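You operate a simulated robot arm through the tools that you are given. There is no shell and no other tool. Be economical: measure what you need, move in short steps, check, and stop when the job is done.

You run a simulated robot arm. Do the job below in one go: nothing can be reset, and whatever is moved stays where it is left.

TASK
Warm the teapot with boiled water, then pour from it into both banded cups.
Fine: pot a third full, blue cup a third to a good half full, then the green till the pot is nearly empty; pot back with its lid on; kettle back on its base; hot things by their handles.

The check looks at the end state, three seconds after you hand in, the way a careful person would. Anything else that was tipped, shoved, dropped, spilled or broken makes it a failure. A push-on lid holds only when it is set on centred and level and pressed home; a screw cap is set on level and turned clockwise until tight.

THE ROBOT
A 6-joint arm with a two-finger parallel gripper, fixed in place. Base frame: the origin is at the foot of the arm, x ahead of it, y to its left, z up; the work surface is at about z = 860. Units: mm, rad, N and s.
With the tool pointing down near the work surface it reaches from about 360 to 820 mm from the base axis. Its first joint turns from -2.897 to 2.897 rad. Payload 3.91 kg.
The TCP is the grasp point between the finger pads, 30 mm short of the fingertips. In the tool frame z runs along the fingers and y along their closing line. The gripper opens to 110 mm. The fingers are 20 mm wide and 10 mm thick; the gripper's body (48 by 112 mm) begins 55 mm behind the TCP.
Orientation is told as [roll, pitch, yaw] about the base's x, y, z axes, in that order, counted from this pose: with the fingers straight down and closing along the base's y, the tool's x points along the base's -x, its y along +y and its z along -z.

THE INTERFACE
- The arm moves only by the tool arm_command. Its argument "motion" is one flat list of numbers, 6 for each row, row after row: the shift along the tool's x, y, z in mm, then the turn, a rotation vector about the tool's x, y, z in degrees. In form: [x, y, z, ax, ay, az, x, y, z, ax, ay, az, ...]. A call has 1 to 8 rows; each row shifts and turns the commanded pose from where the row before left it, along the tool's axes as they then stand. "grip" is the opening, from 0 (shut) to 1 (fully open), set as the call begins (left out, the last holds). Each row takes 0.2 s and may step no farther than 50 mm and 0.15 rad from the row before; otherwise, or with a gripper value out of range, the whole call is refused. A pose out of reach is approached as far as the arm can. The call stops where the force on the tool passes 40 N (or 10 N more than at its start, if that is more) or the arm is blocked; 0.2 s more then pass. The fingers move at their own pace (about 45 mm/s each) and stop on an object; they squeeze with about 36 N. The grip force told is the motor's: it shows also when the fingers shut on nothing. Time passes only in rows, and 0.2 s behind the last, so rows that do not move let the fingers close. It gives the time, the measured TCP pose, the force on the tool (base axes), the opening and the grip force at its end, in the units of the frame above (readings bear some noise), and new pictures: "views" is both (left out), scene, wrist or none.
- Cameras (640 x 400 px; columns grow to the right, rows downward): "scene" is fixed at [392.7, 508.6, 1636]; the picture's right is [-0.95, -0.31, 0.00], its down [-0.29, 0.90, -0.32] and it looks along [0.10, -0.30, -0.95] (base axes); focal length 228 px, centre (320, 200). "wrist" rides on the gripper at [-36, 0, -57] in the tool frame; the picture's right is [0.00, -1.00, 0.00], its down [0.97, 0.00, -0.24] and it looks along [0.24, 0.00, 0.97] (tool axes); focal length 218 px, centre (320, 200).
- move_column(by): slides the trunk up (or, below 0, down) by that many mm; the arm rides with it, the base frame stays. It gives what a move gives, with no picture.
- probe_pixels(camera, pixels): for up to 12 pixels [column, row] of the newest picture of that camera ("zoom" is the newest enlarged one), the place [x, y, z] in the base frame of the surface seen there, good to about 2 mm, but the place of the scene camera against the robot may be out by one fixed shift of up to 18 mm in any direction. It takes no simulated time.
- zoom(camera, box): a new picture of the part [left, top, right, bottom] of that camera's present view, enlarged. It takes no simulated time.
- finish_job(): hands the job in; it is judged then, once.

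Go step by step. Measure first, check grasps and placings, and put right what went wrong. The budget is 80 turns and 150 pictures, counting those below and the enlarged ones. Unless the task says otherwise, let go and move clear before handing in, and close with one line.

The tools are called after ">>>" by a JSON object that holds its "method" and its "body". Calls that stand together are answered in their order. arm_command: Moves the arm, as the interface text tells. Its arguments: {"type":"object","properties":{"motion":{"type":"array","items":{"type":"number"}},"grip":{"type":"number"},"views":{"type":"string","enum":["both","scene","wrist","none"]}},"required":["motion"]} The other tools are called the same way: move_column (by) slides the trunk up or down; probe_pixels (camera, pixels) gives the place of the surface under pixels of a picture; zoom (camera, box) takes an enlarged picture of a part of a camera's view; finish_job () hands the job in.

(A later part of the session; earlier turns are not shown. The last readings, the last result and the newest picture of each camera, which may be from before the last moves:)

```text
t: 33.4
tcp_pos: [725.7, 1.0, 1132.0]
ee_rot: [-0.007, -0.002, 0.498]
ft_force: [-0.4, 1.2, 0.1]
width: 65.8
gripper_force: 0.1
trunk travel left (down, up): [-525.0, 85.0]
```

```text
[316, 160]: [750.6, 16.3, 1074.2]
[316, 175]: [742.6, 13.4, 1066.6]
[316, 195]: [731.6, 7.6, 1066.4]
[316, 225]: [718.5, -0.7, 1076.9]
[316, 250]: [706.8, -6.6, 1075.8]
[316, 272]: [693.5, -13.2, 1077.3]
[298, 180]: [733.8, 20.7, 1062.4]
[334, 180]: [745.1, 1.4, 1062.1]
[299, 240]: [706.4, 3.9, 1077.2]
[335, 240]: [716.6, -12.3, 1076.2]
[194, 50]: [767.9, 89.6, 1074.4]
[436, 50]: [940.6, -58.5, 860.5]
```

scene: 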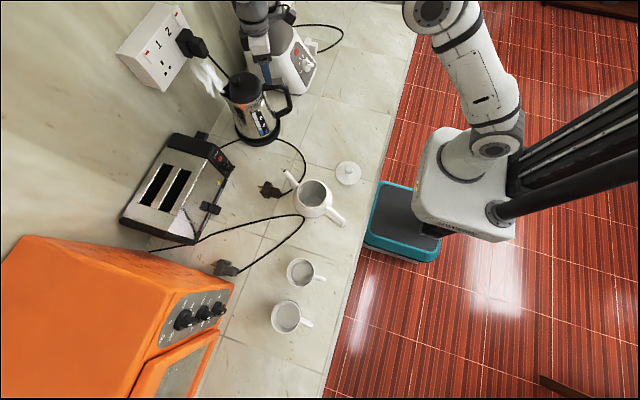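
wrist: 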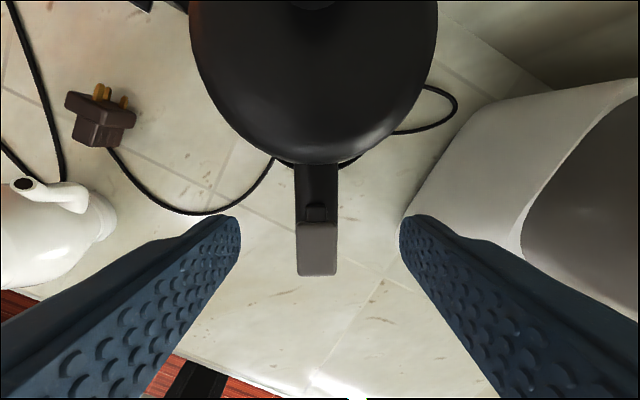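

The lid edge is at s=667, so I'll shift 6 mm inward and 2 mm left, then descend to about 6 mm above palm contact.

>>> {"method": "arm_command", "body": {"motion": [-6, 2, 0, 0, 0, 0, 0, 0, 40, 0, 0, 0, 0, 0, 40, 0, 0, 0, 0, 0, 20, 0, 0, 0, 0, 0, 3, 0, 0, 0, 0, 0, 3, 0, 0, 0]}}

>>> {"method": "zoom", "body": {"camera": "scene", "box": [210, 35, 326, 151]}}

```text
t: 34.8
tcp_pos: [732.0, 6.8, 1026.4]
ee_rot: [-0.007, -0.002, 0.498]
ft_force: [0.3, 0.4, -1.2]
width: 66.3
gripper_force: 0.1
trunk travel left (down, up): [-525.0, 85.0]
```

scene: 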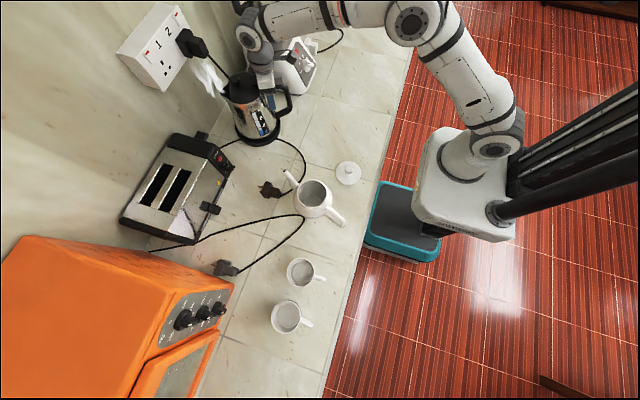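
wrist: 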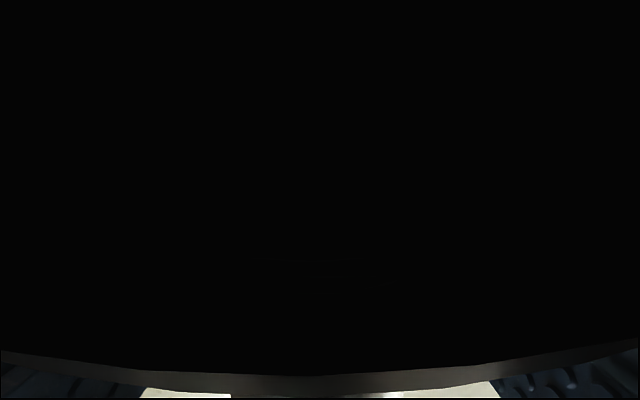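

```text
3.45 times, centred on (268, 93) of scene
```

zoom: 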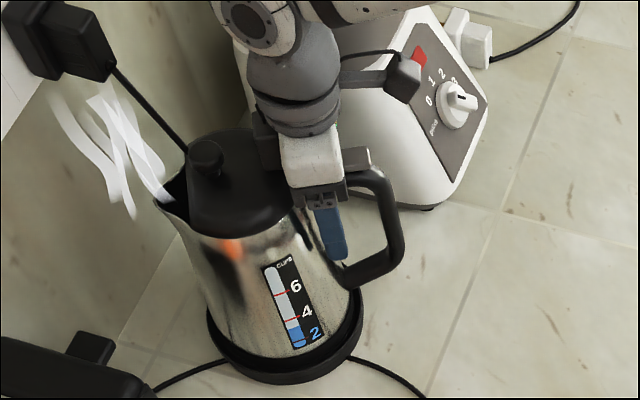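

Palm is very close (force −1.2 N). I'll creep down in 1 mm steps to contact.

>>> {"method": "arm_command", "body": {"motion": [0, 0, 1, 0, 0, 0, 0, 0, 1, 0, 0, 0], "views": "none"}}

>>> {"method": "arm_command", "body": {"motion": [0, 0, 1, 0, 0, 0, 0, 0, 1, 0, 0, 0], "views": "none"}}

```text
t: 35.4
tcp_pos: [733.1, 6.3, 1024.4]
ee_rot: [-0.008, -0.003, 0.498]
ft_force: [-0.6, 0.6, 0.9]
width: 66.1
gripper_force: 0.1
trunk travel left (down, up): [-525.0, 85.0]
```

```text
t: 36.0
tcp_pos: [731.7, 6.0, 1022.6]
ee_rot: [-0.006, -0.001, 0.498]
ft_force: [-0.5, -0.1, -0.1]
width: 66.1
gripper_force: 0.0
trunk travel left (down, up): [-525.0, 85.0]
```

>>> {"method": "arm_command", "body": {"motion": [0, 0, 1, 0, 0, 0, 0, 0, 1, 0, 0, 0], "views": "none"}}

>>> {"method": "arm_command", "body": {"motion": [0, 0, 1, 0, 0, 0, 0, 0, 1, 0, 0, 0], "views": "none"}}

```text
t: 36.5
tcp_pos: [732.5, 5.9, 1020.5]
ee_rot: [-0.008, -0.002, 0.498]
ft_force: [-0.6, -1.8, 3.3]
width: 66.1
gripper_force: 0.0
trunk travel left (down, up): [-525.0, 85.0]
```

```text
t: 37.1
tcp_pos: [734.0, 5.9, 1020.0]
ee_rot: [-0.009, -0.006, 0.497]
ft_force: [2.5, -2.2, 13.4]
width: 66.0
gripper_force: 0.1
trunk travel left (down, up): [-525.0, 85.0]
```

Palm contact at z≈1020 (13 N). I'll close the gripper, then lift a little and look.

>>> {"method": "arm_command", "body": {"motion": [0, 0, 0, 0, 0, 0, 0, 0, 0, 0, 0, 0, 0, 0, 0, 0, 0, 0, 0, 0, 0, 0, 0, 0, 0, 0, 0, 0, 0, 0], "grip": 0, "views": "none"}}

>>> {"method": "arm_command", "body": {"motion": [0, 0, -5, 0, 0, 0, 0, 0, -5, 0, 0, 0, 0, 0, -5, 0, 0, 0, 0, 0, -5, 0, 0, 0, 0, 0, 0, 0, 0, 0], "views": "scene"}}

>>> {"method": "zoom", "body": {"camera": "scene", "box": [210, 35, 326, 151]}}

```text
t: 38.4
tcp_pos: [731.5, 6.7, 1018.4]
ee_rot: [-0.01, -0.006, 0.497]
ft_force: [3.9, 0.6, 22.9]
width: 26.9
gripper_force: 35.7
trunk travel left (down, up): [-525.0, 85.0]
```

```text
t: 39.5
tcp_pos: [734.3, 7.2, 1037.7]
ee_rot: [-0.005, 0.0, 0.499]
ft_force: [-0.2, 0.0, -16.5]
width: 26.9
gripper_force: 36.3
trunk travel left (down, up): [-525.0, 85.0]
```

scene: 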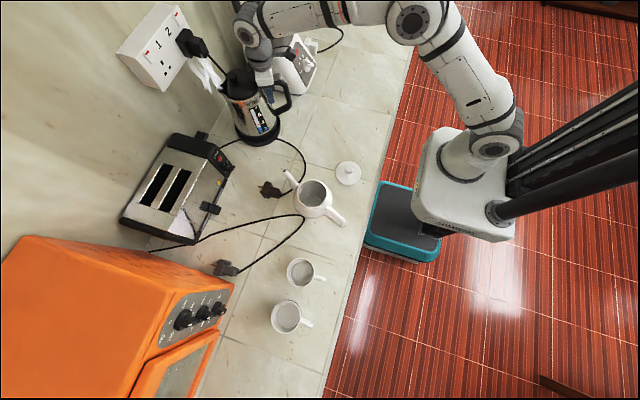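

```text
3.45 times, centred on (268, 93) of scene
```

zoom: 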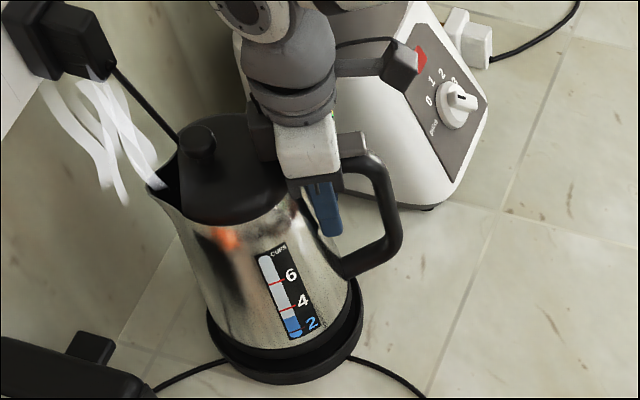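

The load is 16.5 N and it appears clear of the base with only a slight tilt. Lifting another 30 mm to confirm.

>>> {"method": "arm_command", "body": {"motion": [0, 0, -8, 0, 0, 0, 0, 0, -8, 0, 0, 0, 0, 0, -8, 0, 0, 0, 0, 0, -8, 0, 0, 0, 0, 0, 0, 0, 0, 0], "views": "scene"}}

>>> {"method": "zoom", "body": {"camera": "scene", "box": [210, 35, 326, 151]}}

```text
t: 40.8
tcp_pos: [734.1, 5.3, 1067.3]
ee_rot: [-0.006, 0.0, 0.498]
ft_force: [-0.3, 0.3, -16.3]
width: 26.9
gripper_force: 35.9
trunk travel left (down, up): [-525.0, 85.0]
```

scene: 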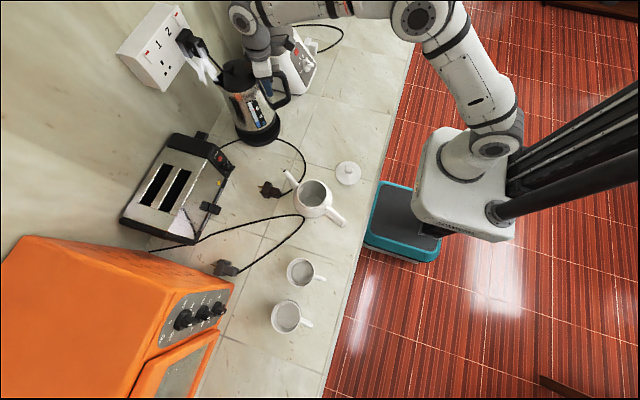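

```text
3.45 times, centred on (268, 93) of scene
```

zoom: 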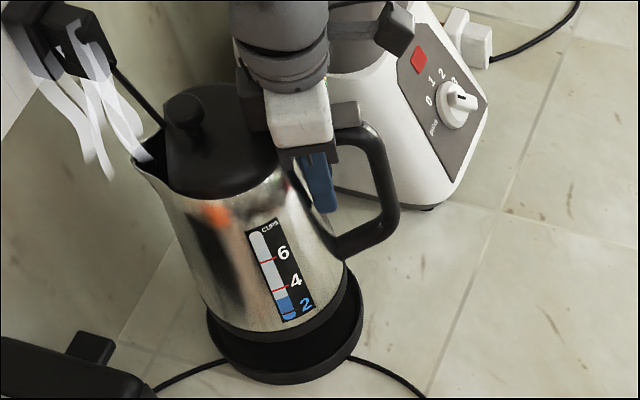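

It's lifted free at 16.3 N with a small steady tilt. I'll draw it away from the wall and socket, then raise it.

>>> {"method": "arm_command", "body": {"motion": [22, 12, -3, 0, 0, 0, 22, 12, -3, 0, 0, 0, 22, 12, -4, 0, 0, 0, 22, 12, -10, 0, 0, 0, 22, 12, -20, 0, 0, 0, 22, 12, -25, 0, 0, 0, 5, 3, -30, 0, 0, 0, 5, 3, -30, 0, 0, 0], "views": "both"}}

```text
t: 42.5
tcp_pos: [571.0, 8.5, 1195.8]
ee_rot: [-0.005, 0.0, 0.497]
ft_force: [-0.3, 0.0, -15.8]
width: 26.8
gripper_force: 36.2
trunk travel left (down, up): [-525.0, 85.0]
```

scene: 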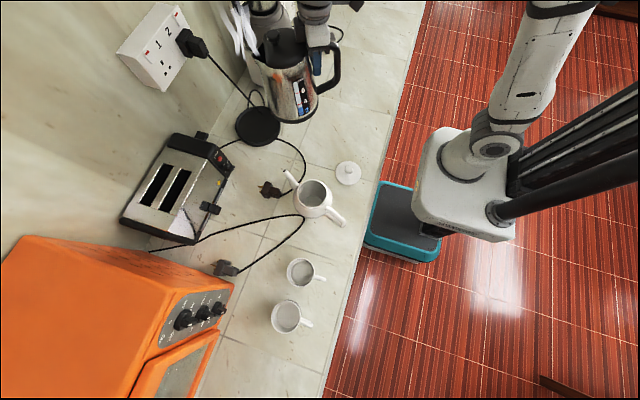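
wrist: 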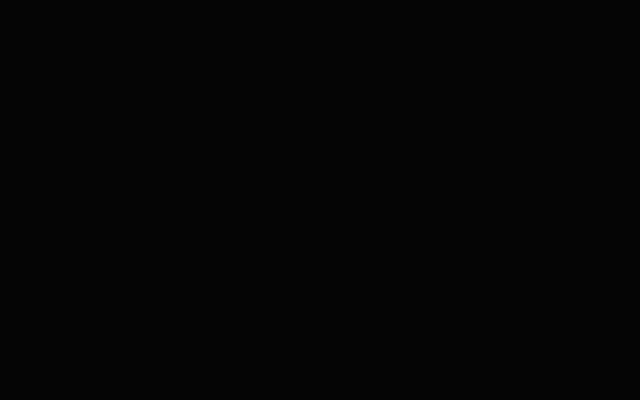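

Clear of the wall. I'll carry it toward the teapot while starting to yaw, and measure the kettle base and teapot rim with the scene camera.

>>> {"method": "probe_pixels", "body": {"camera": "scene", "pixels": [[258, 124], [237, 125], [280, 126], [258, 145], [258, 106], [299, 196], [328, 193], [313, 181], [313, 208], [313, 200], [287, 173], [340, 222]]}}

>>> {"method": "arm_command", "body": {"motion": [9.6, 32.5, -3, 0, 0, 0, 9.6, 32.5, -3, 0, 0, 0, 9.6, 32.5, -3, 0, 0, 0, 9.6, 32.5, 0, 0, 0, 0, 9.6, 32.5, 0, 0, 0, 0, 0, 0, 0, 0, 0, -7.5, 0, 0, 0, 0, 0, -7.5, 0, 0, 0, 0, 0, -7.5], "views": "none"}}

>>> {"method": "arm_command", "body": {"motion": [0, 0, 0, 0, 0, -7.5, 0, 0, 0, 0, 0, -7.5], "views": "scene"}}

```text
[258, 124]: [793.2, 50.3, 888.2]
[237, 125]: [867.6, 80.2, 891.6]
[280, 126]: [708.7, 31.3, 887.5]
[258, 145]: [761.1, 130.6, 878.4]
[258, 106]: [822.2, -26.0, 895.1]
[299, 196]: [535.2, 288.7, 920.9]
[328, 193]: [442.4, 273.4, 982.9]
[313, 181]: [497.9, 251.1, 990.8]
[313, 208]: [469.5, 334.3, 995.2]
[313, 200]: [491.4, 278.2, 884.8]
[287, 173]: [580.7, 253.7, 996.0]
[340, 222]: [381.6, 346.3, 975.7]
```

```text
t: 44.4
tcp_pos: [451.6, 128.4, 1200.6]
ee_rot: [-0.007, 0.004, 0.892]
ft_force: [-0.1, -0.4, -16.4]
width: 27.1
gripper_force: 36.1
trunk travel left (down, up): [-525.0, 85.0]
```

```text
t: 45.0
tcp_pos: [450.3, 128.7, 1201.3]
ee_rot: [-0.006, 0.003, 1.153]
ft_force: [-0.1, -0.1, -16.1]
width: 26.8
gripper_force: 36.0
trunk travel left (down, up): [-525.0, 85.0]
```

scene: 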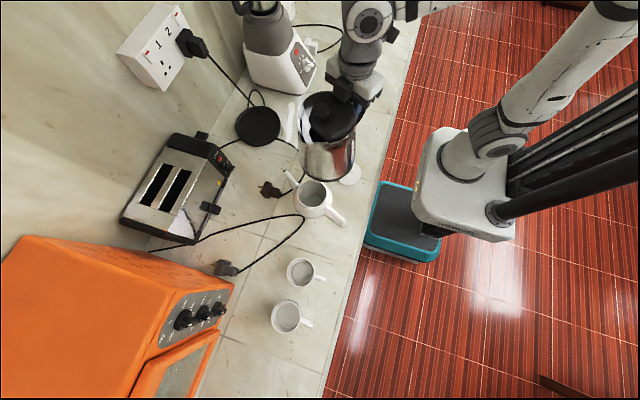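

The teapot opening works out at about (494,281), rim radius ~44, z 988. Zooming in to locate the kettle lip.

>>> {"method": "zoom", "body": {"camera": "scene", "box": [270, 80, 370, 200]}}

```text
3.33 times, centred on (320, 140) of scene
```

zoom: 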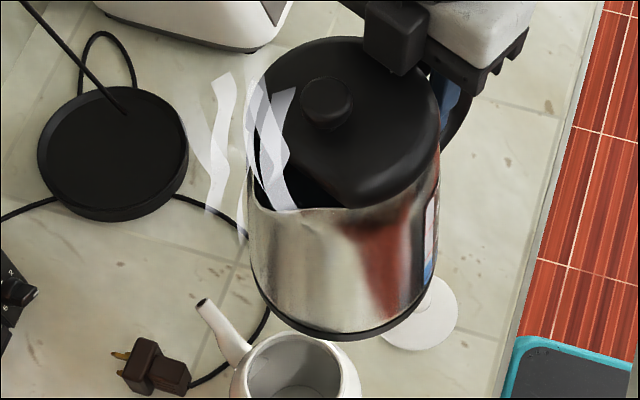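

>>> {"method": "probe_pixels", "body": {"camera": "zoom", "pixels": [[278, 209], [270, 209], [290, 210], [262, 205], [305, 212], [327, 103], [252, 190], [350, 206], [255, 120], [438, 130], [290, 330], [410, 325]]}}

```text
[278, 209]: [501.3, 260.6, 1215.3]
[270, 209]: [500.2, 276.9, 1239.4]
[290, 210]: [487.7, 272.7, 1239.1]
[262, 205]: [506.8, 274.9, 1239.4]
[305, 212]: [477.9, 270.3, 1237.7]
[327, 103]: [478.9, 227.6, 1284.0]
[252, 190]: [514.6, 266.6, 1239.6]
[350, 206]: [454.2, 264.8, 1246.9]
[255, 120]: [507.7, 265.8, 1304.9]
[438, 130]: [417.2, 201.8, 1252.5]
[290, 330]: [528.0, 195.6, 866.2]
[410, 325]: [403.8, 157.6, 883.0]
```

The lip sits 146 mm ahead of and 33 mm above the TCP, right on the tool yaw. I'll shift into line with the opening and tilt 48° (short of pouring) while staying high.

>>> {"method": "arm_command", "body": {"motion": [-14, 11, 0, 0, 0, 0, -14, 11, 0, 0, 0, 0, 0, 0, 0, 0, 8, 0, 0, 0, 0, 0, 8, 0, 0, 0, 0, 0, 8, 0], "views": "none"}}

>>> {"method": "arm_command", "body": {"motion": [0, 0, 0, 0, 6, 0, 0, 0, 0, 0, 6, 0, 0, 0, 0, 0, 6, 0], "views": "scene"}}

>>> {"method": "zoom", "body": {"camera": "scene", "box": [270, 80, 390, 220]}}

```text
t: 46.1
tcp_pos: [442.2, 163.6, 1200.3]
ee_rot: [-0.006, 0.424, 1.149]
ft_force: [0.2, 0.7, -16.1]
width: 26.7
gripper_force: 35.9
trunk travel left (down, up): [-525.0, 85.0]
```

```text
t: 47.0
tcp_pos: [443.2, 162.7, 1200.3]
ee_rot: [-0.01, 0.736, 1.144]
ft_force: [0.1, -0.3, -16.2]
width: 26.8
gripper_force: 36.1
trunk travel left (down, up): [-525.0, 85.0]
```

scene: 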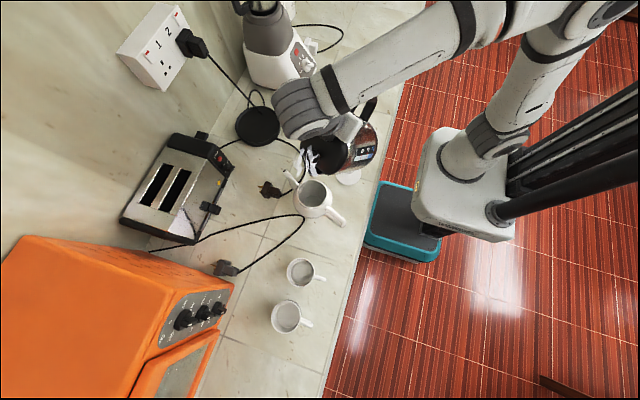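

```text
2.86 times, centred on (330, 150) of scene
```

zoom: 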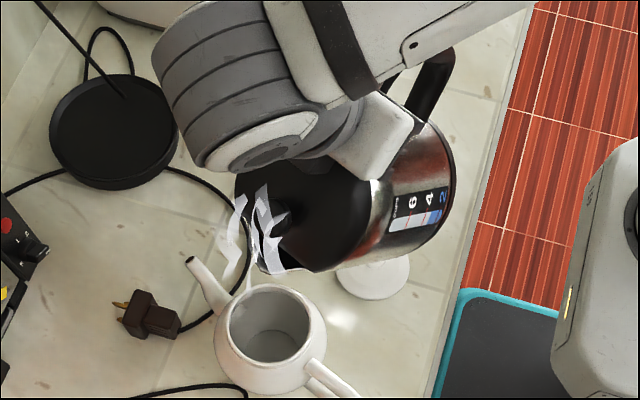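

The tilt is reachable and I can see the lip at zoom (275,270) just above the opening. Probing the lip.

>>> {"method": "probe_pixels", "body": {"camera": "zoom", "pixels": [[268, 272], [280, 272], [290, 272], [300, 270], [275, 255], [285, 255], [232, 325], [308, 315], [270, 290], [268, 360], [280, 345], [256, 268]]}}

```text
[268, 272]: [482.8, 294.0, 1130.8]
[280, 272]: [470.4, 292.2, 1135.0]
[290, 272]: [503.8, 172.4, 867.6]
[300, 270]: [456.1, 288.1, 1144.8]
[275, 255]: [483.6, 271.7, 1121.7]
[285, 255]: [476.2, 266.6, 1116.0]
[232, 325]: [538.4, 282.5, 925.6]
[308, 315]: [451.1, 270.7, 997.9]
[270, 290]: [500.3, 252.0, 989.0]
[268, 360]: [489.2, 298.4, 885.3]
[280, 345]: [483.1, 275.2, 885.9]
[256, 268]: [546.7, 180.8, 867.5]
```

The lip at true (492,280) lies over the opening centre. I'll lower it and bring the tilt to 50°.

>>> {"method": "arm_command", "body": {"motion": [-12.5, 0, 12.4, 0, 0, 0, -12.5, 0, 12.4, 0, 0, 0, 0, 0, 0, 0, 4, 0, 0, 0, 0, 0, 4, 0, 0, 0, 0, 0, 0, 0], "views": "scene"}}

>>> {"method": "zoom", "body": {"camera": "scene", "box": [270, 100, 390, 230]}}

```text
t: 48.1
tcp_pos: [441.4, 164.4, 1166.1]
ee_rot: [-0.013, 0.876, 1.143]
ft_force: [-1.1, 0.1, -16.6]
width: 26.8
gripper_force: 36.1
trunk travel left (down, up): [-525.0, 85.0]
```

scene: 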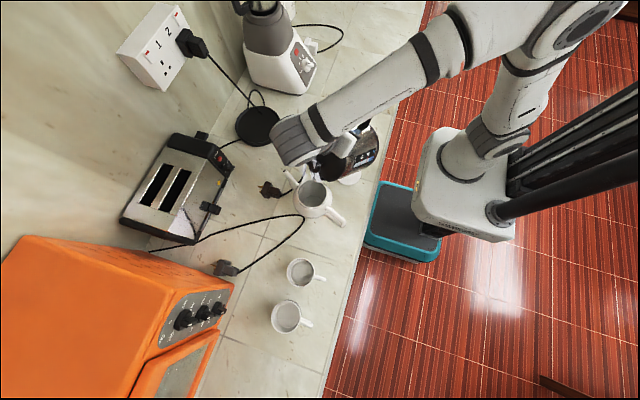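

```text
3.08 times, centred on (330, 165) of scene
```

zoom: 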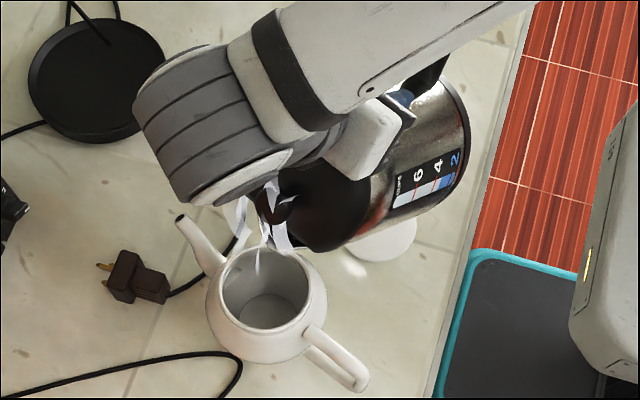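

Still not pouring, and the lip is over the opening. Tilting on to ~55° while following the lip.

>>> {"method": "arm_command", "body": {"motion": [-6, 0, 0, 0, 2.5, 0, -6, 0, 0, 0, 2.5, 0, 0, 0, 0, 0, 0, 0], "views": "scene"}}

>>> {"method": "zoom", "body": {"camera": "scene", "box": [290, 150, 350, 220]}}

```text
t: 49.0
tcp_pos: [447.5, 171.7, 1157.6]
ee_rot: [-0.011, 0.961, 1.142]
ft_force: [0.5, -1.2, -16.0]
width: 26.6
gripper_force: 36.5
trunk travel left (down, up): [-525.0, 85.0]
```

scene: 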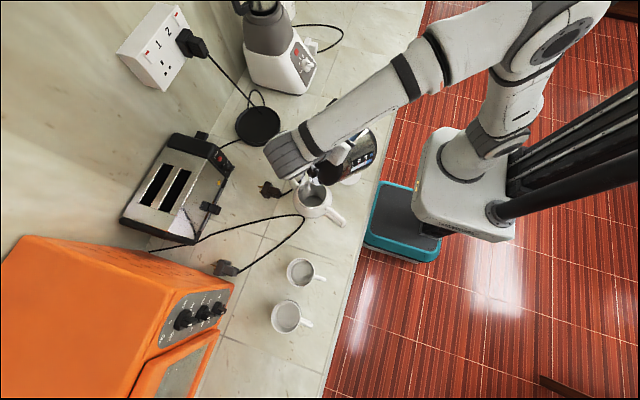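

```text
5.71 times, centred on (320, 185) of scene
```

zoom: 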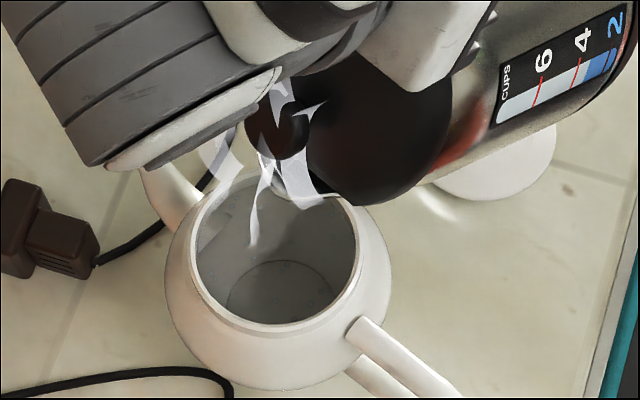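

No clear pour yet; the pot floor is still visible. Tilting to ~59°.

>>> {"method": "arm_command", "body": {"motion": [-6, 0, 0, 0, 2, 0, -6, 0, 0, 0, 2, 0, 0, 0, 0, 0, 0, 0], "views": "scene"}}

>>> {"method": "zoom", "body": {"camera": "scene", "box": [290, 150, 350, 220]}}

```text
t: 49.8
tcp_pos: [448.9, 178.4, 1145.6]
ee_rot: [-0.01, 1.033, 1.142]
ft_force: [-0.3, -0.4, -16.0]
width: 26.9
gripper_force: 35.7
trunk travel left (down, up): [-525.0, 85.0]
```

scene: 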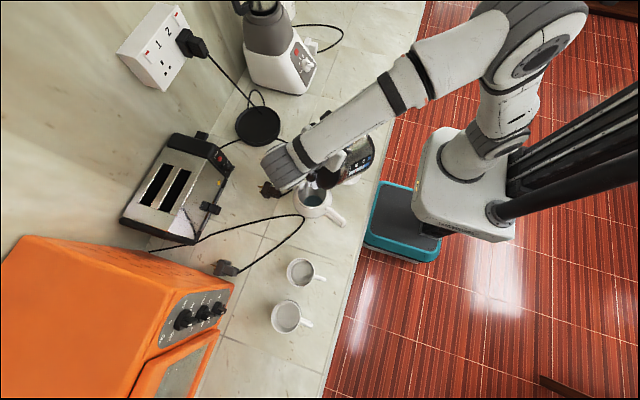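

```text
5.71 times, centred on (320, 185) of scene
```

zoom: 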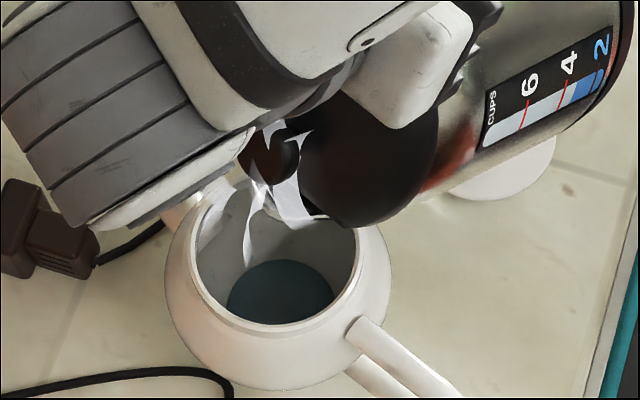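

Water is now in the pot: a teal disc at zoom (280,290). I'll probe its level and wait a moment.

>>> {"method": "probe_pixels", "body": {"camera": "zoom", "pixels": [[260, 285], [300, 295], [280, 310], [235, 295], [225, 280], [340, 285]]}}

>>> {"method": "arm_command", "body": {"motion": [0, 0, 0, 0, 0, 0, 0, 0, 0, 0, 0, 0], "views": "scene"}}

>>> {"method": "zoom", "body": {"camera": "scene", "box": [290, 150, 350, 220]}}

>>> {"method": "probe_pixels", "body": {"camera": "zoom", "pixels": [[260, 285], [300, 295], [280, 310], [235, 295], [225, 280], [340, 285]]}}

```text
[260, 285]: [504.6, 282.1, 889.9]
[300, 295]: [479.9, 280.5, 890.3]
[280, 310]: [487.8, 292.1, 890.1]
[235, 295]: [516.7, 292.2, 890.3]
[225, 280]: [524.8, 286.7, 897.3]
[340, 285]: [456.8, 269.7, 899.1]
```

```text
t: 50.4
tcp_pos: [448.8, 178.0, 1145.4]
ee_rot: [-0.012, 1.032, 1.142]
ft_force: [-0.4, 1.0, -17.0]
width: 26.9
gripper_force: 36.1
trunk travel left (down, up): [-525.0, 85.0]
```

scene: 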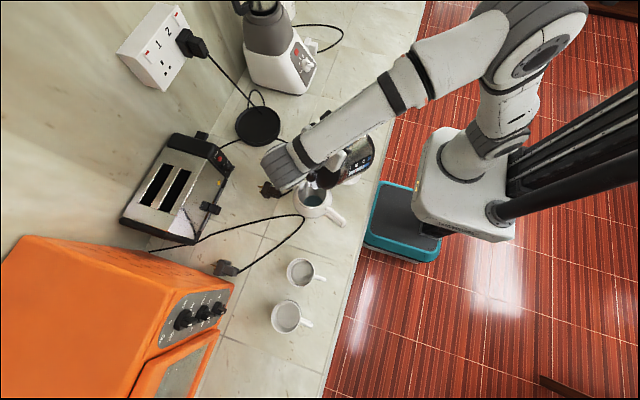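

```text
5.71 times, centred on (320, 185) of scene
```

zoom: 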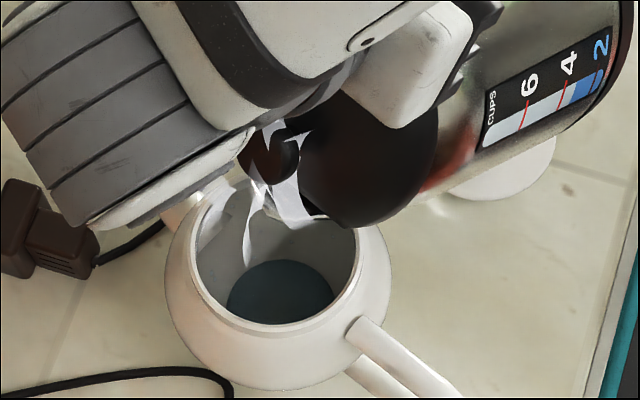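

```text
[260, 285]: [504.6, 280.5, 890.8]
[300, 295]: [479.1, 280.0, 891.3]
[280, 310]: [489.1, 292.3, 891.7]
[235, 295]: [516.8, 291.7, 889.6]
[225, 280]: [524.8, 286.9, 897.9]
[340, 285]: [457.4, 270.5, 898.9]
```

The level is 890 against a floor of 885, and the flow has stopped at this tilt. I'll tilt in small increments with the lip held fixed.

>>> {"method": "arm_command", "body": {"motion": [0.9, 0, -3.7, 0, 1.5, 0, 0.9, 0, -3.7, 0, 1.5, 0, 0, 0, 0, 0, 0, 0, 0, 0, 0, 0, 0, 0], "views": "scene"}}

>>> {"method": "zoom", "body": {"camera": "scene", "box": [290, 150, 350, 220]}}

>>> {"method": "probe_pixels", "body": {"camera": "zoom", "pixels": [[260, 285], [300, 295], [280, 310], [235, 295], [225, 280], [340, 285]]}}

```text
t: 51.4
tcp_pos: [451.3, 182.5, 1152.5]
ee_rot: [-0.013, 1.082, 1.138]
ft_force: [0.6, -0.1, -15.7]
width: 26.9
gripper_force: 36.2
trunk travel left (down, up): [-525.0, 85.0]
```

scene: 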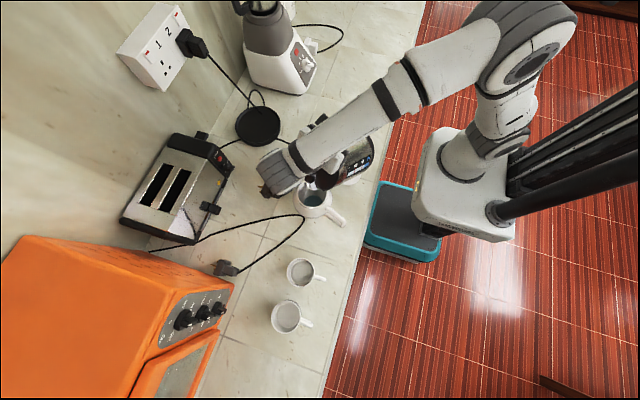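

```text
5.71 times, centred on (320, 185) of scene
```

zoom: 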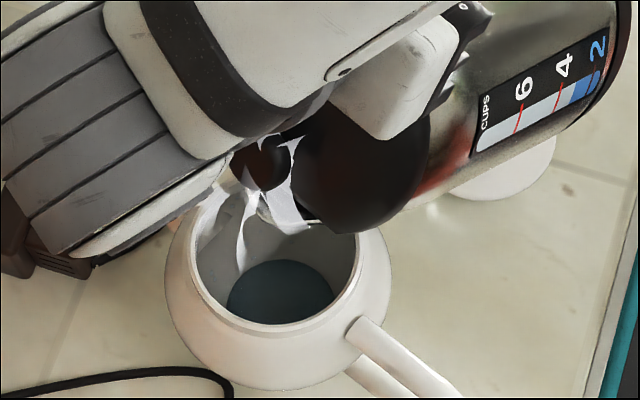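

```text
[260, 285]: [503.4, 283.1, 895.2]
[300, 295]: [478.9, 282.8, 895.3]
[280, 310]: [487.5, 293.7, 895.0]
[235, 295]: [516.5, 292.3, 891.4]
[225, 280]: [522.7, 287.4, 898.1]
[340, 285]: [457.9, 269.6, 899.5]
```

Level 895. Another 6°.

>>> {"method": "arm_command", "body": {"motion": [1, 0, -3.7, 0, 1.5, 0, 1, 0, -3.7, 0, 1.5, 0, 1, 0, -3.7, 0, 1.5, 0, 1, 0, -3.7, 0, 1.5, 0, 0, 0, 0, 0, 0, 0], "views": "scene"}}

>>> {"method": "zoom", "body": {"camera": "scene", "box": [290, 150, 350, 220]}}

>>> {"method": "probe_pixels", "body": {"camera": "zoom", "pixels": [[260, 285], [300, 295], [280, 310], [235, 295], [225, 280], [340, 285], [240, 250], [300, 250]]}}

```text
t: 52.5
tcp_pos: [444.8, 175.2, 1138.8]
ee_rot: [-0.02, 1.187, 1.135]
ft_force: [0.2, 0.5, -15.2]
width: 27.0
gripper_force: 36.2
out of reach, approached as far as the arm can: row 2, 3, 4
trunk travel left (down, up): [-525.0, 85.0]
```

scene: 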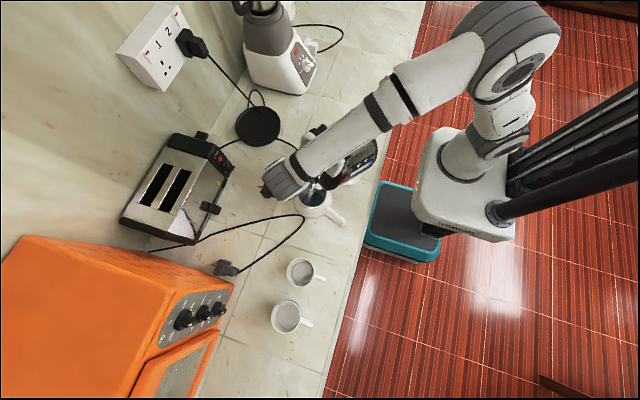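

```text
5.71 times, centred on (320, 185) of scene
```

zoom: 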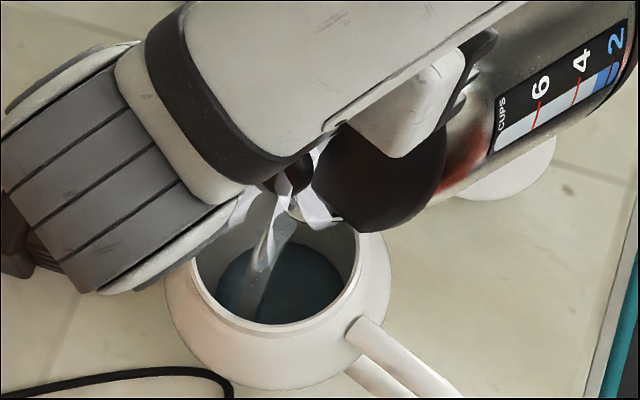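

```text
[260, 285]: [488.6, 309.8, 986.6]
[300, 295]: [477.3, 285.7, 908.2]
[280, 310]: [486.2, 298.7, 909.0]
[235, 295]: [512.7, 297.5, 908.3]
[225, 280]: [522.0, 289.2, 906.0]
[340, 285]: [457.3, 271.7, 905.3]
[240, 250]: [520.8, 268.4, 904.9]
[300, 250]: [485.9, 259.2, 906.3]
```

The arm hit its reach limit at 68°, but the stream at zoom (265,250) is landing inside and the level is 908 and rising. I'll hold and watch.

>>> {"method": "arm_command", "body": {"motion": [0, 0, 0, 0, 0, 0, 0, 0, 0, 0, 0, 0], "views": "scene"}}

>>> {"method": "zoom", "body": {"camera": "scene", "box": [290, 150, 350, 220]}}

>>> {"method": "probe_pixels", "body": {"camera": "zoom", "pixels": [[300, 295], [280, 310], [235, 295], [225, 280], [340, 285], [300, 250]]}}

```text
t: 53.1
tcp_pos: [445.6, 176.3, 1140.1]
ee_rot: [-0.02, 1.186, 1.136]
ft_force: [0.1, 1.2, -15.0]
width: 26.7
gripper_force: 35.9
trunk travel left (down, up): [-525.0, 85.0]
```

scene: 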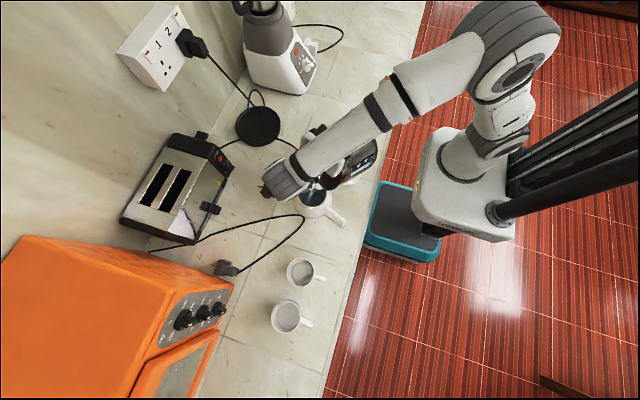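

```text
5.71 times, centred on (320, 185) of scene
```

zoom: 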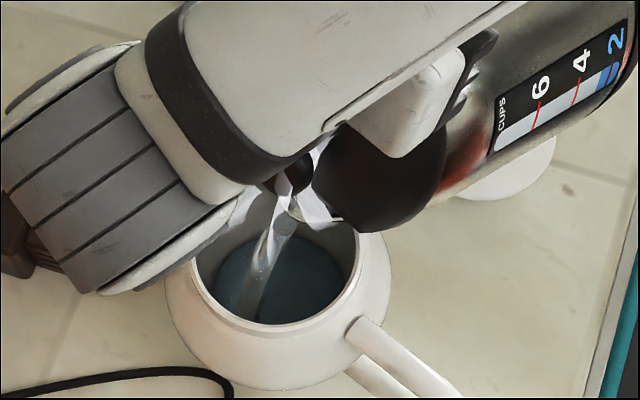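

```text
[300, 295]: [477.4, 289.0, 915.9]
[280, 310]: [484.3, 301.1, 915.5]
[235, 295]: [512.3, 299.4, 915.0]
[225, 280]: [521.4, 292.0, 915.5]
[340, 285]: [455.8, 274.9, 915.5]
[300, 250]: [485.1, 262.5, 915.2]
```

Level 915.5, rising about 12 mm/s; the target is about 921. One short pause, then tilt back and lift.

>>> {"method": "arm_command", "body": {"motion": [0, 0, 0, 0, 0, 0, 0, 0, 0, 0, -7.5, 0, 0, 0, 0, 0, -7.5, 0, 0, 0, 0, 0, -7.5, 0, 0, 0, 0, 0, 0, 0], "views": "scene"}}

>>> {"method": "zoom", "body": {"camera": "scene", "box": [290, 150, 350, 220]}}

>>> {"method": "probe_pixels", "body": {"camera": "zoom", "pixels": [[300, 295], [280, 310], [235, 295], [225, 280], [340, 285], [300, 270]]}}

```text
t: 54.4
tcp_pos: [444.1, 173.6, 1140.8]
ee_rot: [-0.008, 0.797, 1.145]
ft_force: [-3.3, -5.5, -7.3]
width: 26.9
gripper_force: 35.7
trunk travel left (down, up): [-525.0, 85.0]
```

scene: 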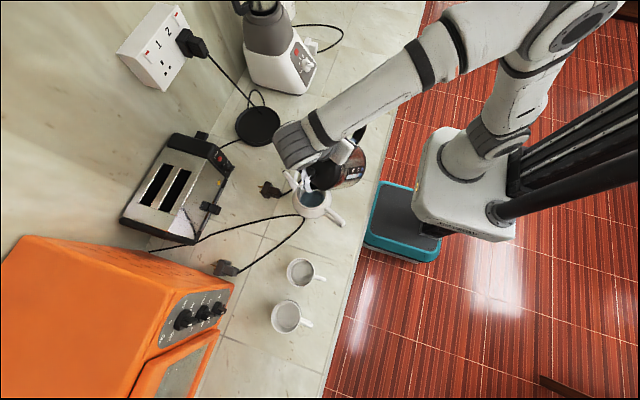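

```text
5.71 times, centred on (320, 185) of scene
```

zoom: 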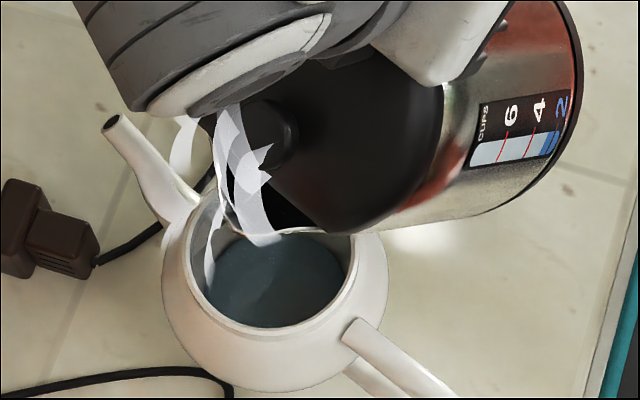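

```text
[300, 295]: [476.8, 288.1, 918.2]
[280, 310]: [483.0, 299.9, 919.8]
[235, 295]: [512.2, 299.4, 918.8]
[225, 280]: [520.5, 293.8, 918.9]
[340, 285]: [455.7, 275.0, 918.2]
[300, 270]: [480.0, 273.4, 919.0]
```

The level settled at 919, about a third. The force shows the kettle lightly touching the pot, so I'll lift straight up and slightly back right away.

>>> {"method": "arm_command", "body": {"motion": [15.5, 0, -12.5, 0, 0, 0, 17, 0, -12, 0, 0, 0, 24.7, 0, -24.7, 0, 0, 0, 24.7, 0, -24.7, 0, 0, 0], "views": "scene"}}

>>> {"method": "zoom", "body": {"camera": "scene", "box": [270, 100, 390, 240]}}

```text
t: 55.4
tcp_pos: [442.7, 171.2, 1249.7]
ee_rot: [-0.008, 0.796, 1.143]
ft_force: [1.2, -0.1, -15.2]
width: 26.6
gripper_force: 35.9
trunk travel left (down, up): [-525.0, 85.0]
```

scene: 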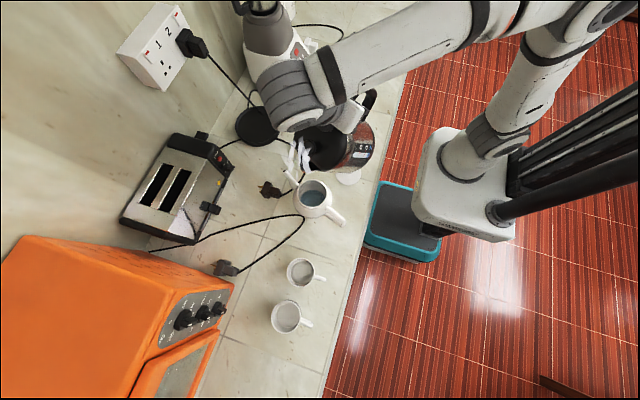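

```text
2.86 times, centred on (330, 170) of scene
```

zoom: 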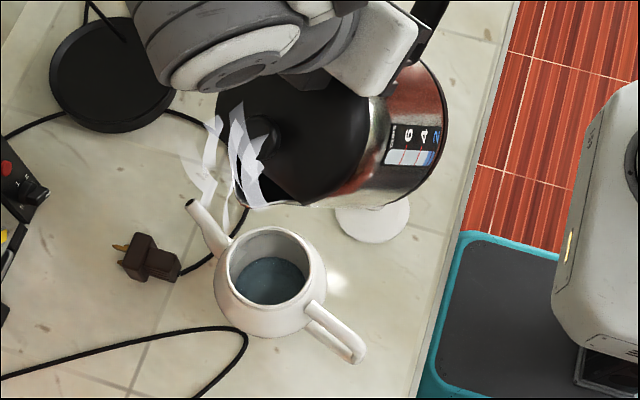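

Pot stands upright with clear water and no spill. Bringing the kettle upright and yawing back.

>>> {"method": "arm_command", "body": {"motion": [0, 0, 0, 0, -8, 0, 0, 0, 0, 0, -8, 0, 0, 0, 0, 0, -8, 0, 0, 0, 0, 0, -8, 0, 0, 0, 0, 0, -8, 0, 0, 0, 0, 0, -5.6, 0, 30, 0, 0, 0, 0, 0], "views": "none"}}

>>> {"method": "arm_command", "body": {"motion": [10, -20, 0, 0, 0, 7.5, 0, -20, 0, 0, 0, 7.5, 0, -20, 0, 0, 0, 7.5, 0, -20, 0, 0, 0, 7.5, 0, -20, 0, 0, 0, 7.2], "views": "scene"}}

>>> {"method": "zoom", "body": {"camera": "scene", "box": [250, 20, 390, 180]}}

```text
t: 57.0
tcp_pos: [428.1, 143.9, 1248.3]
ee_rot: [-0.007, -0.001, 1.15]
ft_force: [-0.6, -1.0, -14.7]
width: 26.0
gripper_force: 36.3
trunk travel left (down, up): [-525.0, 85.0]
```

```text
t: 58.1
tcp_pos: [503.2, 72.1, 1249.2]
ee_rot: [-0.003, -0.002, 0.5]
ft_force: [0.3, -0.3, -14.6]
width: 26.7
gripper_force: 36.0
trunk travel left (down, up): [-525.0, 85.0]
```

scene: 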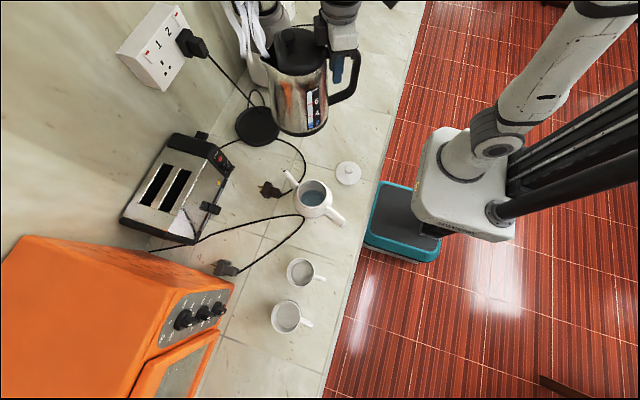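

```text
2.50 times, centred on (320, 100) of scene
```

zoom: 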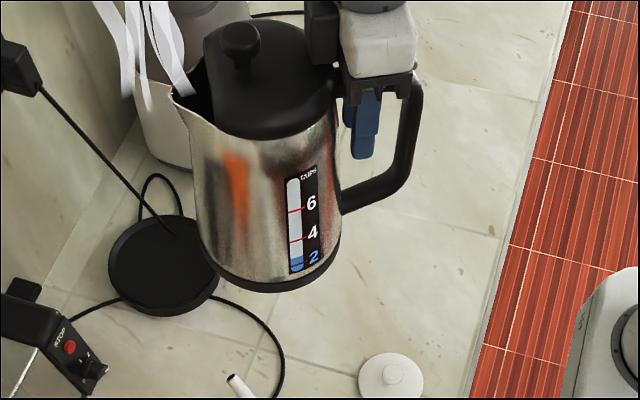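

Probing the kettle's lid and bottom rim to get its residual tilt.

>>> {"method": "probe_pixels", "body": {"camera": "zoom", "pixels": [[212, 120], [255, 135], [310, 120], [330, 90], [240, 35], [208, 50], [205, 262], [230, 285], [270, 291], [315, 275], [338, 245], [255, 145]]}}

>>> {"method": "probe_pixels", "body": {"camera": "scene", "pixels": [[240, 128], [258, 127], [270, 135], [250, 140], [257, 118], [246, 117]]}}

```text
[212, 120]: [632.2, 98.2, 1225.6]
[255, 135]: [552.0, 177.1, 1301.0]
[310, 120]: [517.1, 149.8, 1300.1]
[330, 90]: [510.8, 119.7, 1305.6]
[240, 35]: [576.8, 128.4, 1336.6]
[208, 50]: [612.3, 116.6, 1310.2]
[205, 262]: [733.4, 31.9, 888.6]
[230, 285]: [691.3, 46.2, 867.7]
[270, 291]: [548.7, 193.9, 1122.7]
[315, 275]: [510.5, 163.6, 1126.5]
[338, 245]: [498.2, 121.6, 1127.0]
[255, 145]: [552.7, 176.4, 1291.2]
```

```text
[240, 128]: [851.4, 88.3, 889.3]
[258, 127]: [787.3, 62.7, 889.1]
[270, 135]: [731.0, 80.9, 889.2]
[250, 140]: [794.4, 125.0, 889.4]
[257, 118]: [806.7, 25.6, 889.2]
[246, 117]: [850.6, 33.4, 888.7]
```

The kettle hangs about 3° nose-down. I'll retrace the path towards its base and compensate with a −3° pitch.

>>> {"method": "arm_command", "body": {"motion": [-9.7, -29.6, 23, 0, 0, 0, -9.7, -29.6, 23, 0, 0, 0, -9.7, -29.6, 23, 0, 0, 0, -28.1, -15.8, 23.8, 0, 0, 0, -28.1, -15.8, 23.8, 0, 0, 0, -28.1, -15.8, 23.8, 0, 0, 0, -28.1, -15.8, 23.8, 0, 0, 0, 0, 0, 0, 0, -3, 0], "views": "none"}}

```text
t: 60.0
tcp_pos: [701.5, 9.4, 1087.2]
ee_rot: [-0.006, -0.056, 0.502]
ft_force: [-0.5, -0.6, -14.0]
width: 26.7
gripper_force: 35.9
trunk travel left (down, up): [-525.0, 85.0]
```

>>> {"method": "arm_command", "body": {"motion": [-14, -8.4, 18, 0, 0, 0, -12.5, -8.4, 18, 0, 0, 0, 0, 0, 0, 0, 0, 0], "views": "scene"}}

>>> {"method": "zoom", "body": {"camera": "scene", "box": [210, 40, 310, 155]}}

```text
t: 60.8
tcp_pos: [734.6, 6.4, 1053.7]
ee_rot: [-0.005, -0.056, 0.504]
ft_force: [0.0, 0.0, -14.2]
width: 26.3
gripper_force: 36.2
trunk travel left (down, up): [-525.0, 85.0]
```

scene: 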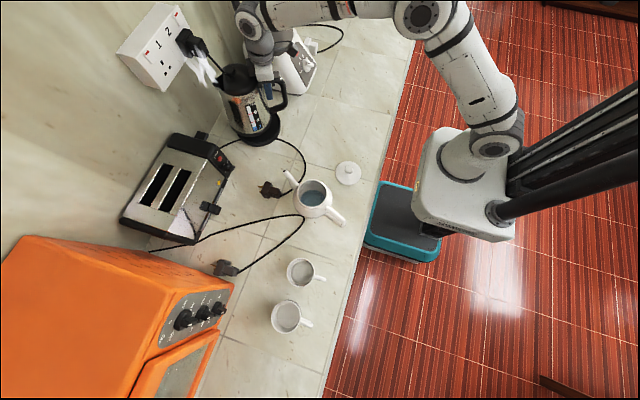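

```text
3.48 times, centred on (260, 98) of scene
```

zoom: 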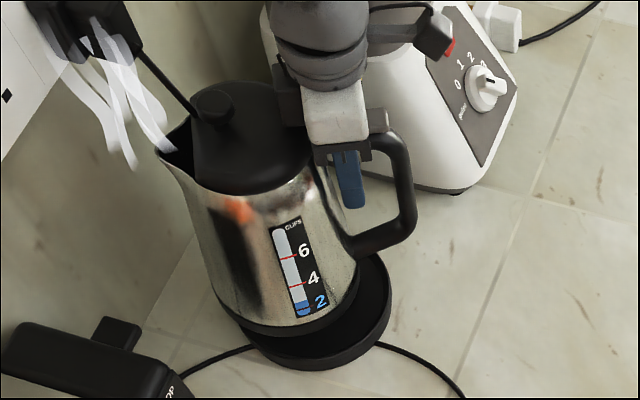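

Alignment looks right. Lowering in small steps and watching the force.

>>> {"method": "arm_command", "body": {"motion": [0, 0, 7, 0, 0, 0, 0, 0, 7, 0, 0, 0, 0, 0, 6, 0, 0, 0, 0, 0, 5, 0, 0, 0, 0, 0, 3, 0, 0, 0], "views": "none"}}

>>> {"method": "arm_command", "body": {"motion": [0, 0, 2, 0, 0, 0, 0, 0, 1, 0, 0, 0], "views": "scene"}}

>>> {"method": "zoom", "body": {"camera": "scene", "box": [210, 40, 310, 155]}}

```text
t: 62.0
tcp_pos: [736.1, 6.2, 1025.8]
ee_rot: [-0.007, -0.058, 0.502]
ft_force: [0.9, 0.2, -4.4]
width: 26.6
gripper_force: 36.0
trunk travel left (down, up): [-525.0, 85.0]
```

```text
t: 62.5
tcp_pos: [735.5, 5.6, 1026.0]
ee_rot: [-0.009, -0.06, 0.502]
ft_force: [0.5, 0.1, 16.7]
width: 26.8
gripper_force: 35.4
trunk travel left (down, up): [-525.0, 85.0]
```

scene: 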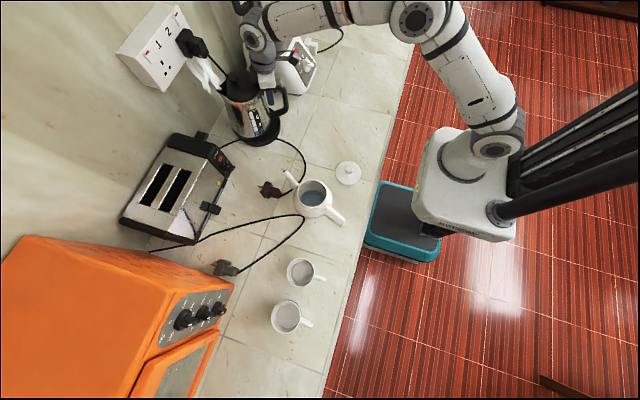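

```text
3.48 times, centred on (260, 98) of scene
```

zoom: 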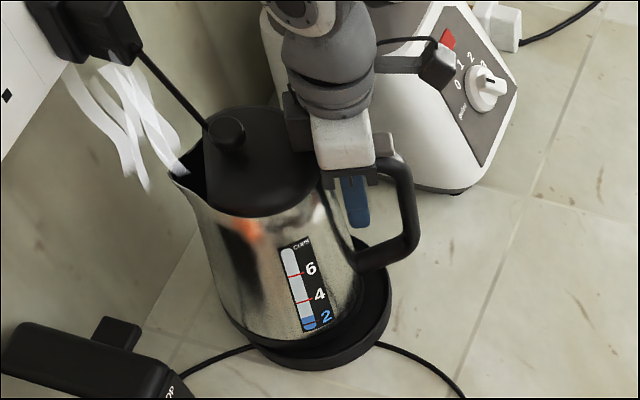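

Contact came at 1026, not 1019, and the base shows more on the right (zoom (385,300)), so the kettle sits a bit too far toward the wall on the base rim. I'll measure the offset.

>>> {"method": "probe_pixels", "body": {"camera": "zoom", "pixels": [[235, 322], [255, 338], [290, 342], [325, 330], [350, 305], [357, 280], [375, 290], [384, 310], [350, 352], [300, 366], [255, 350], [240, 335]]}}

```text
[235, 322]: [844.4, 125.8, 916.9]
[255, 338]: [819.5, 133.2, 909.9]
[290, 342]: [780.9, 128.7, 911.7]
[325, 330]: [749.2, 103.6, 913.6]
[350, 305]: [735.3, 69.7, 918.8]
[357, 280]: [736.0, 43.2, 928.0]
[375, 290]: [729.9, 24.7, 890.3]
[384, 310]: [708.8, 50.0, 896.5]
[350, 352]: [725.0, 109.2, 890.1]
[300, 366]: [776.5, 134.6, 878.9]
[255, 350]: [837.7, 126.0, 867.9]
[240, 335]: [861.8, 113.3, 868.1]
```

The kettle's centre is about (19,5) mm too far forward, having slid in the grip when it touched the pot. I'll raise it 10 mm, shift back 17 mm and re-measure.

>>> {"method": "arm_command", "body": {"motion": [0, 0, -12, 0, 0, 0, 8.8, 1.5, 0, 0, 0, 0, 8.8, 1.5, 0, 0, 0, 0, 0, 0, 0, 0, 0, 0], "views": "scene"}}

>>> {"method": "zoom", "body": {"camera": "scene", "box": [210, 40, 310, 155]}}

```text
t: 63.5
tcp_pos: [719.0, 0.4, 1031.4]
ee_rot: [-0.004, -0.054, 0.502]
ft_force: [-0.2, 0.2, -13.9]
width: 26.8
gripper_force: 36.2
trunk travel left (down, up): [-525.0, 85.0]
```

scene: 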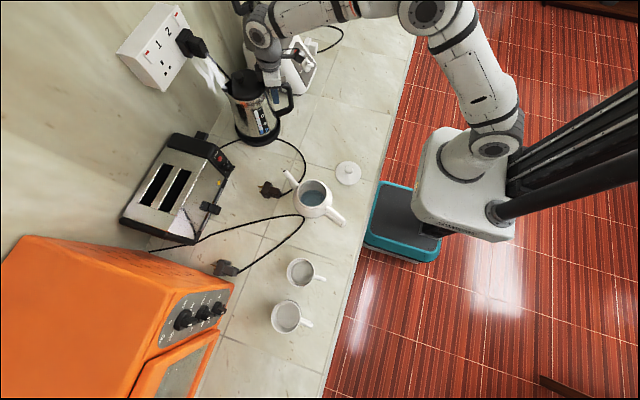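

```text
3.48 times, centred on (260, 98) of scene
```

zoom: 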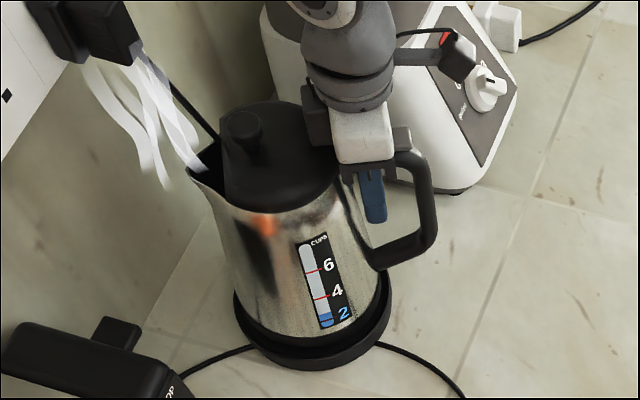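

>>> {"method": "probe_pixels", "body": {"camera": "zoom", "pixels": [[255, 330], [275, 340], [300, 343], [325, 338], [350, 325], [368, 305], [376, 285], [245, 315], [240, 320], [388, 300], [385, 320], [310, 368]]}}

```text
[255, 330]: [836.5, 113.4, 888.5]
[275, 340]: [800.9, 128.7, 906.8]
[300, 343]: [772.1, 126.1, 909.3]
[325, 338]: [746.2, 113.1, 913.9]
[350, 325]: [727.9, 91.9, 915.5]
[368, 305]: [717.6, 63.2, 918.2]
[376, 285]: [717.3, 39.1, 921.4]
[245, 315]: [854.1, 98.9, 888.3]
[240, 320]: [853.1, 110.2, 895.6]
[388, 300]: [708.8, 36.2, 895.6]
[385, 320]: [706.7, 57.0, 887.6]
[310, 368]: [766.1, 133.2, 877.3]
```

The kettle centre is now (793,52) against the base at (790,54), so it's aligned. Lowering gently.

>>> {"method": "arm_command", "body": {"motion": [1, 0, 4, 0, 0, 0, 1, 0, 4, 0, 0, 0, 0, 0, 2, 0, 0, 0], "views": "none"}}

>>> {"method": "arm_command", "body": {"motion": [0, 0, 1.5, 0, 0, 0, 0, 0, 1.5, 0, 0, 0], "views": "scene"}}

>>> {"method": "zoom", "body": {"camera": "scene", "box": [210, 40, 310, 155]}}

```text
t: 64.3
tcp_pos: [717.5, -1.3, 1025.5]
ee_rot: [-0.009, -0.062, 0.501]
ft_force: [0.9, 2.2, 10.7]
width: 26.8
gripper_force: 35.7
trunk travel left (down, up): [-525.0, 85.0]
```

```text
t: 65.0
tcp_pos: [715.0, -1.4, 1022.5]
ee_rot: [-0.008, -0.062, 0.502]
ft_force: [1.2, 0.3, 26.9]
width: 26.3
gripper_force: 35.9
trunk travel left (down, up): [-525.0, 85.0]
```

scene: 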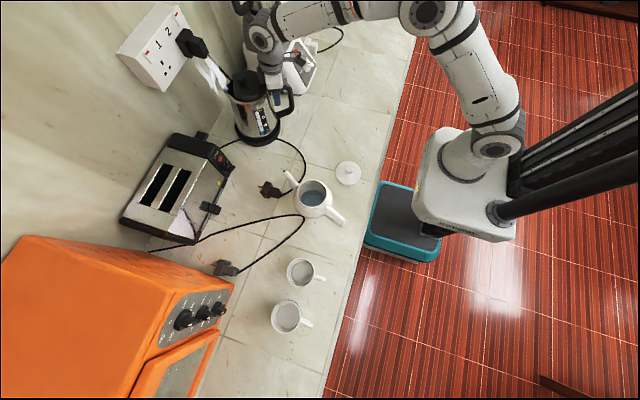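

```text
3.48 times, centred on (260, 98) of scene
```

zoom: 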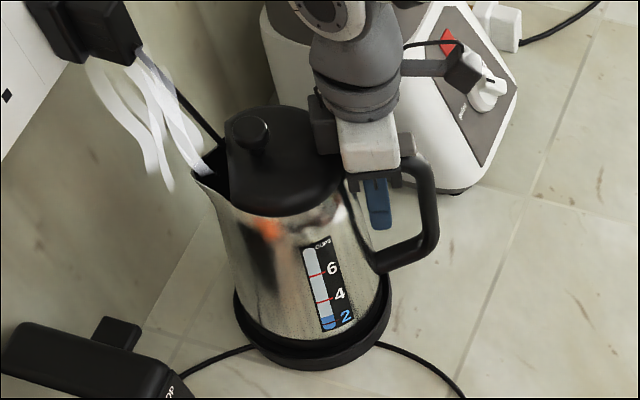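

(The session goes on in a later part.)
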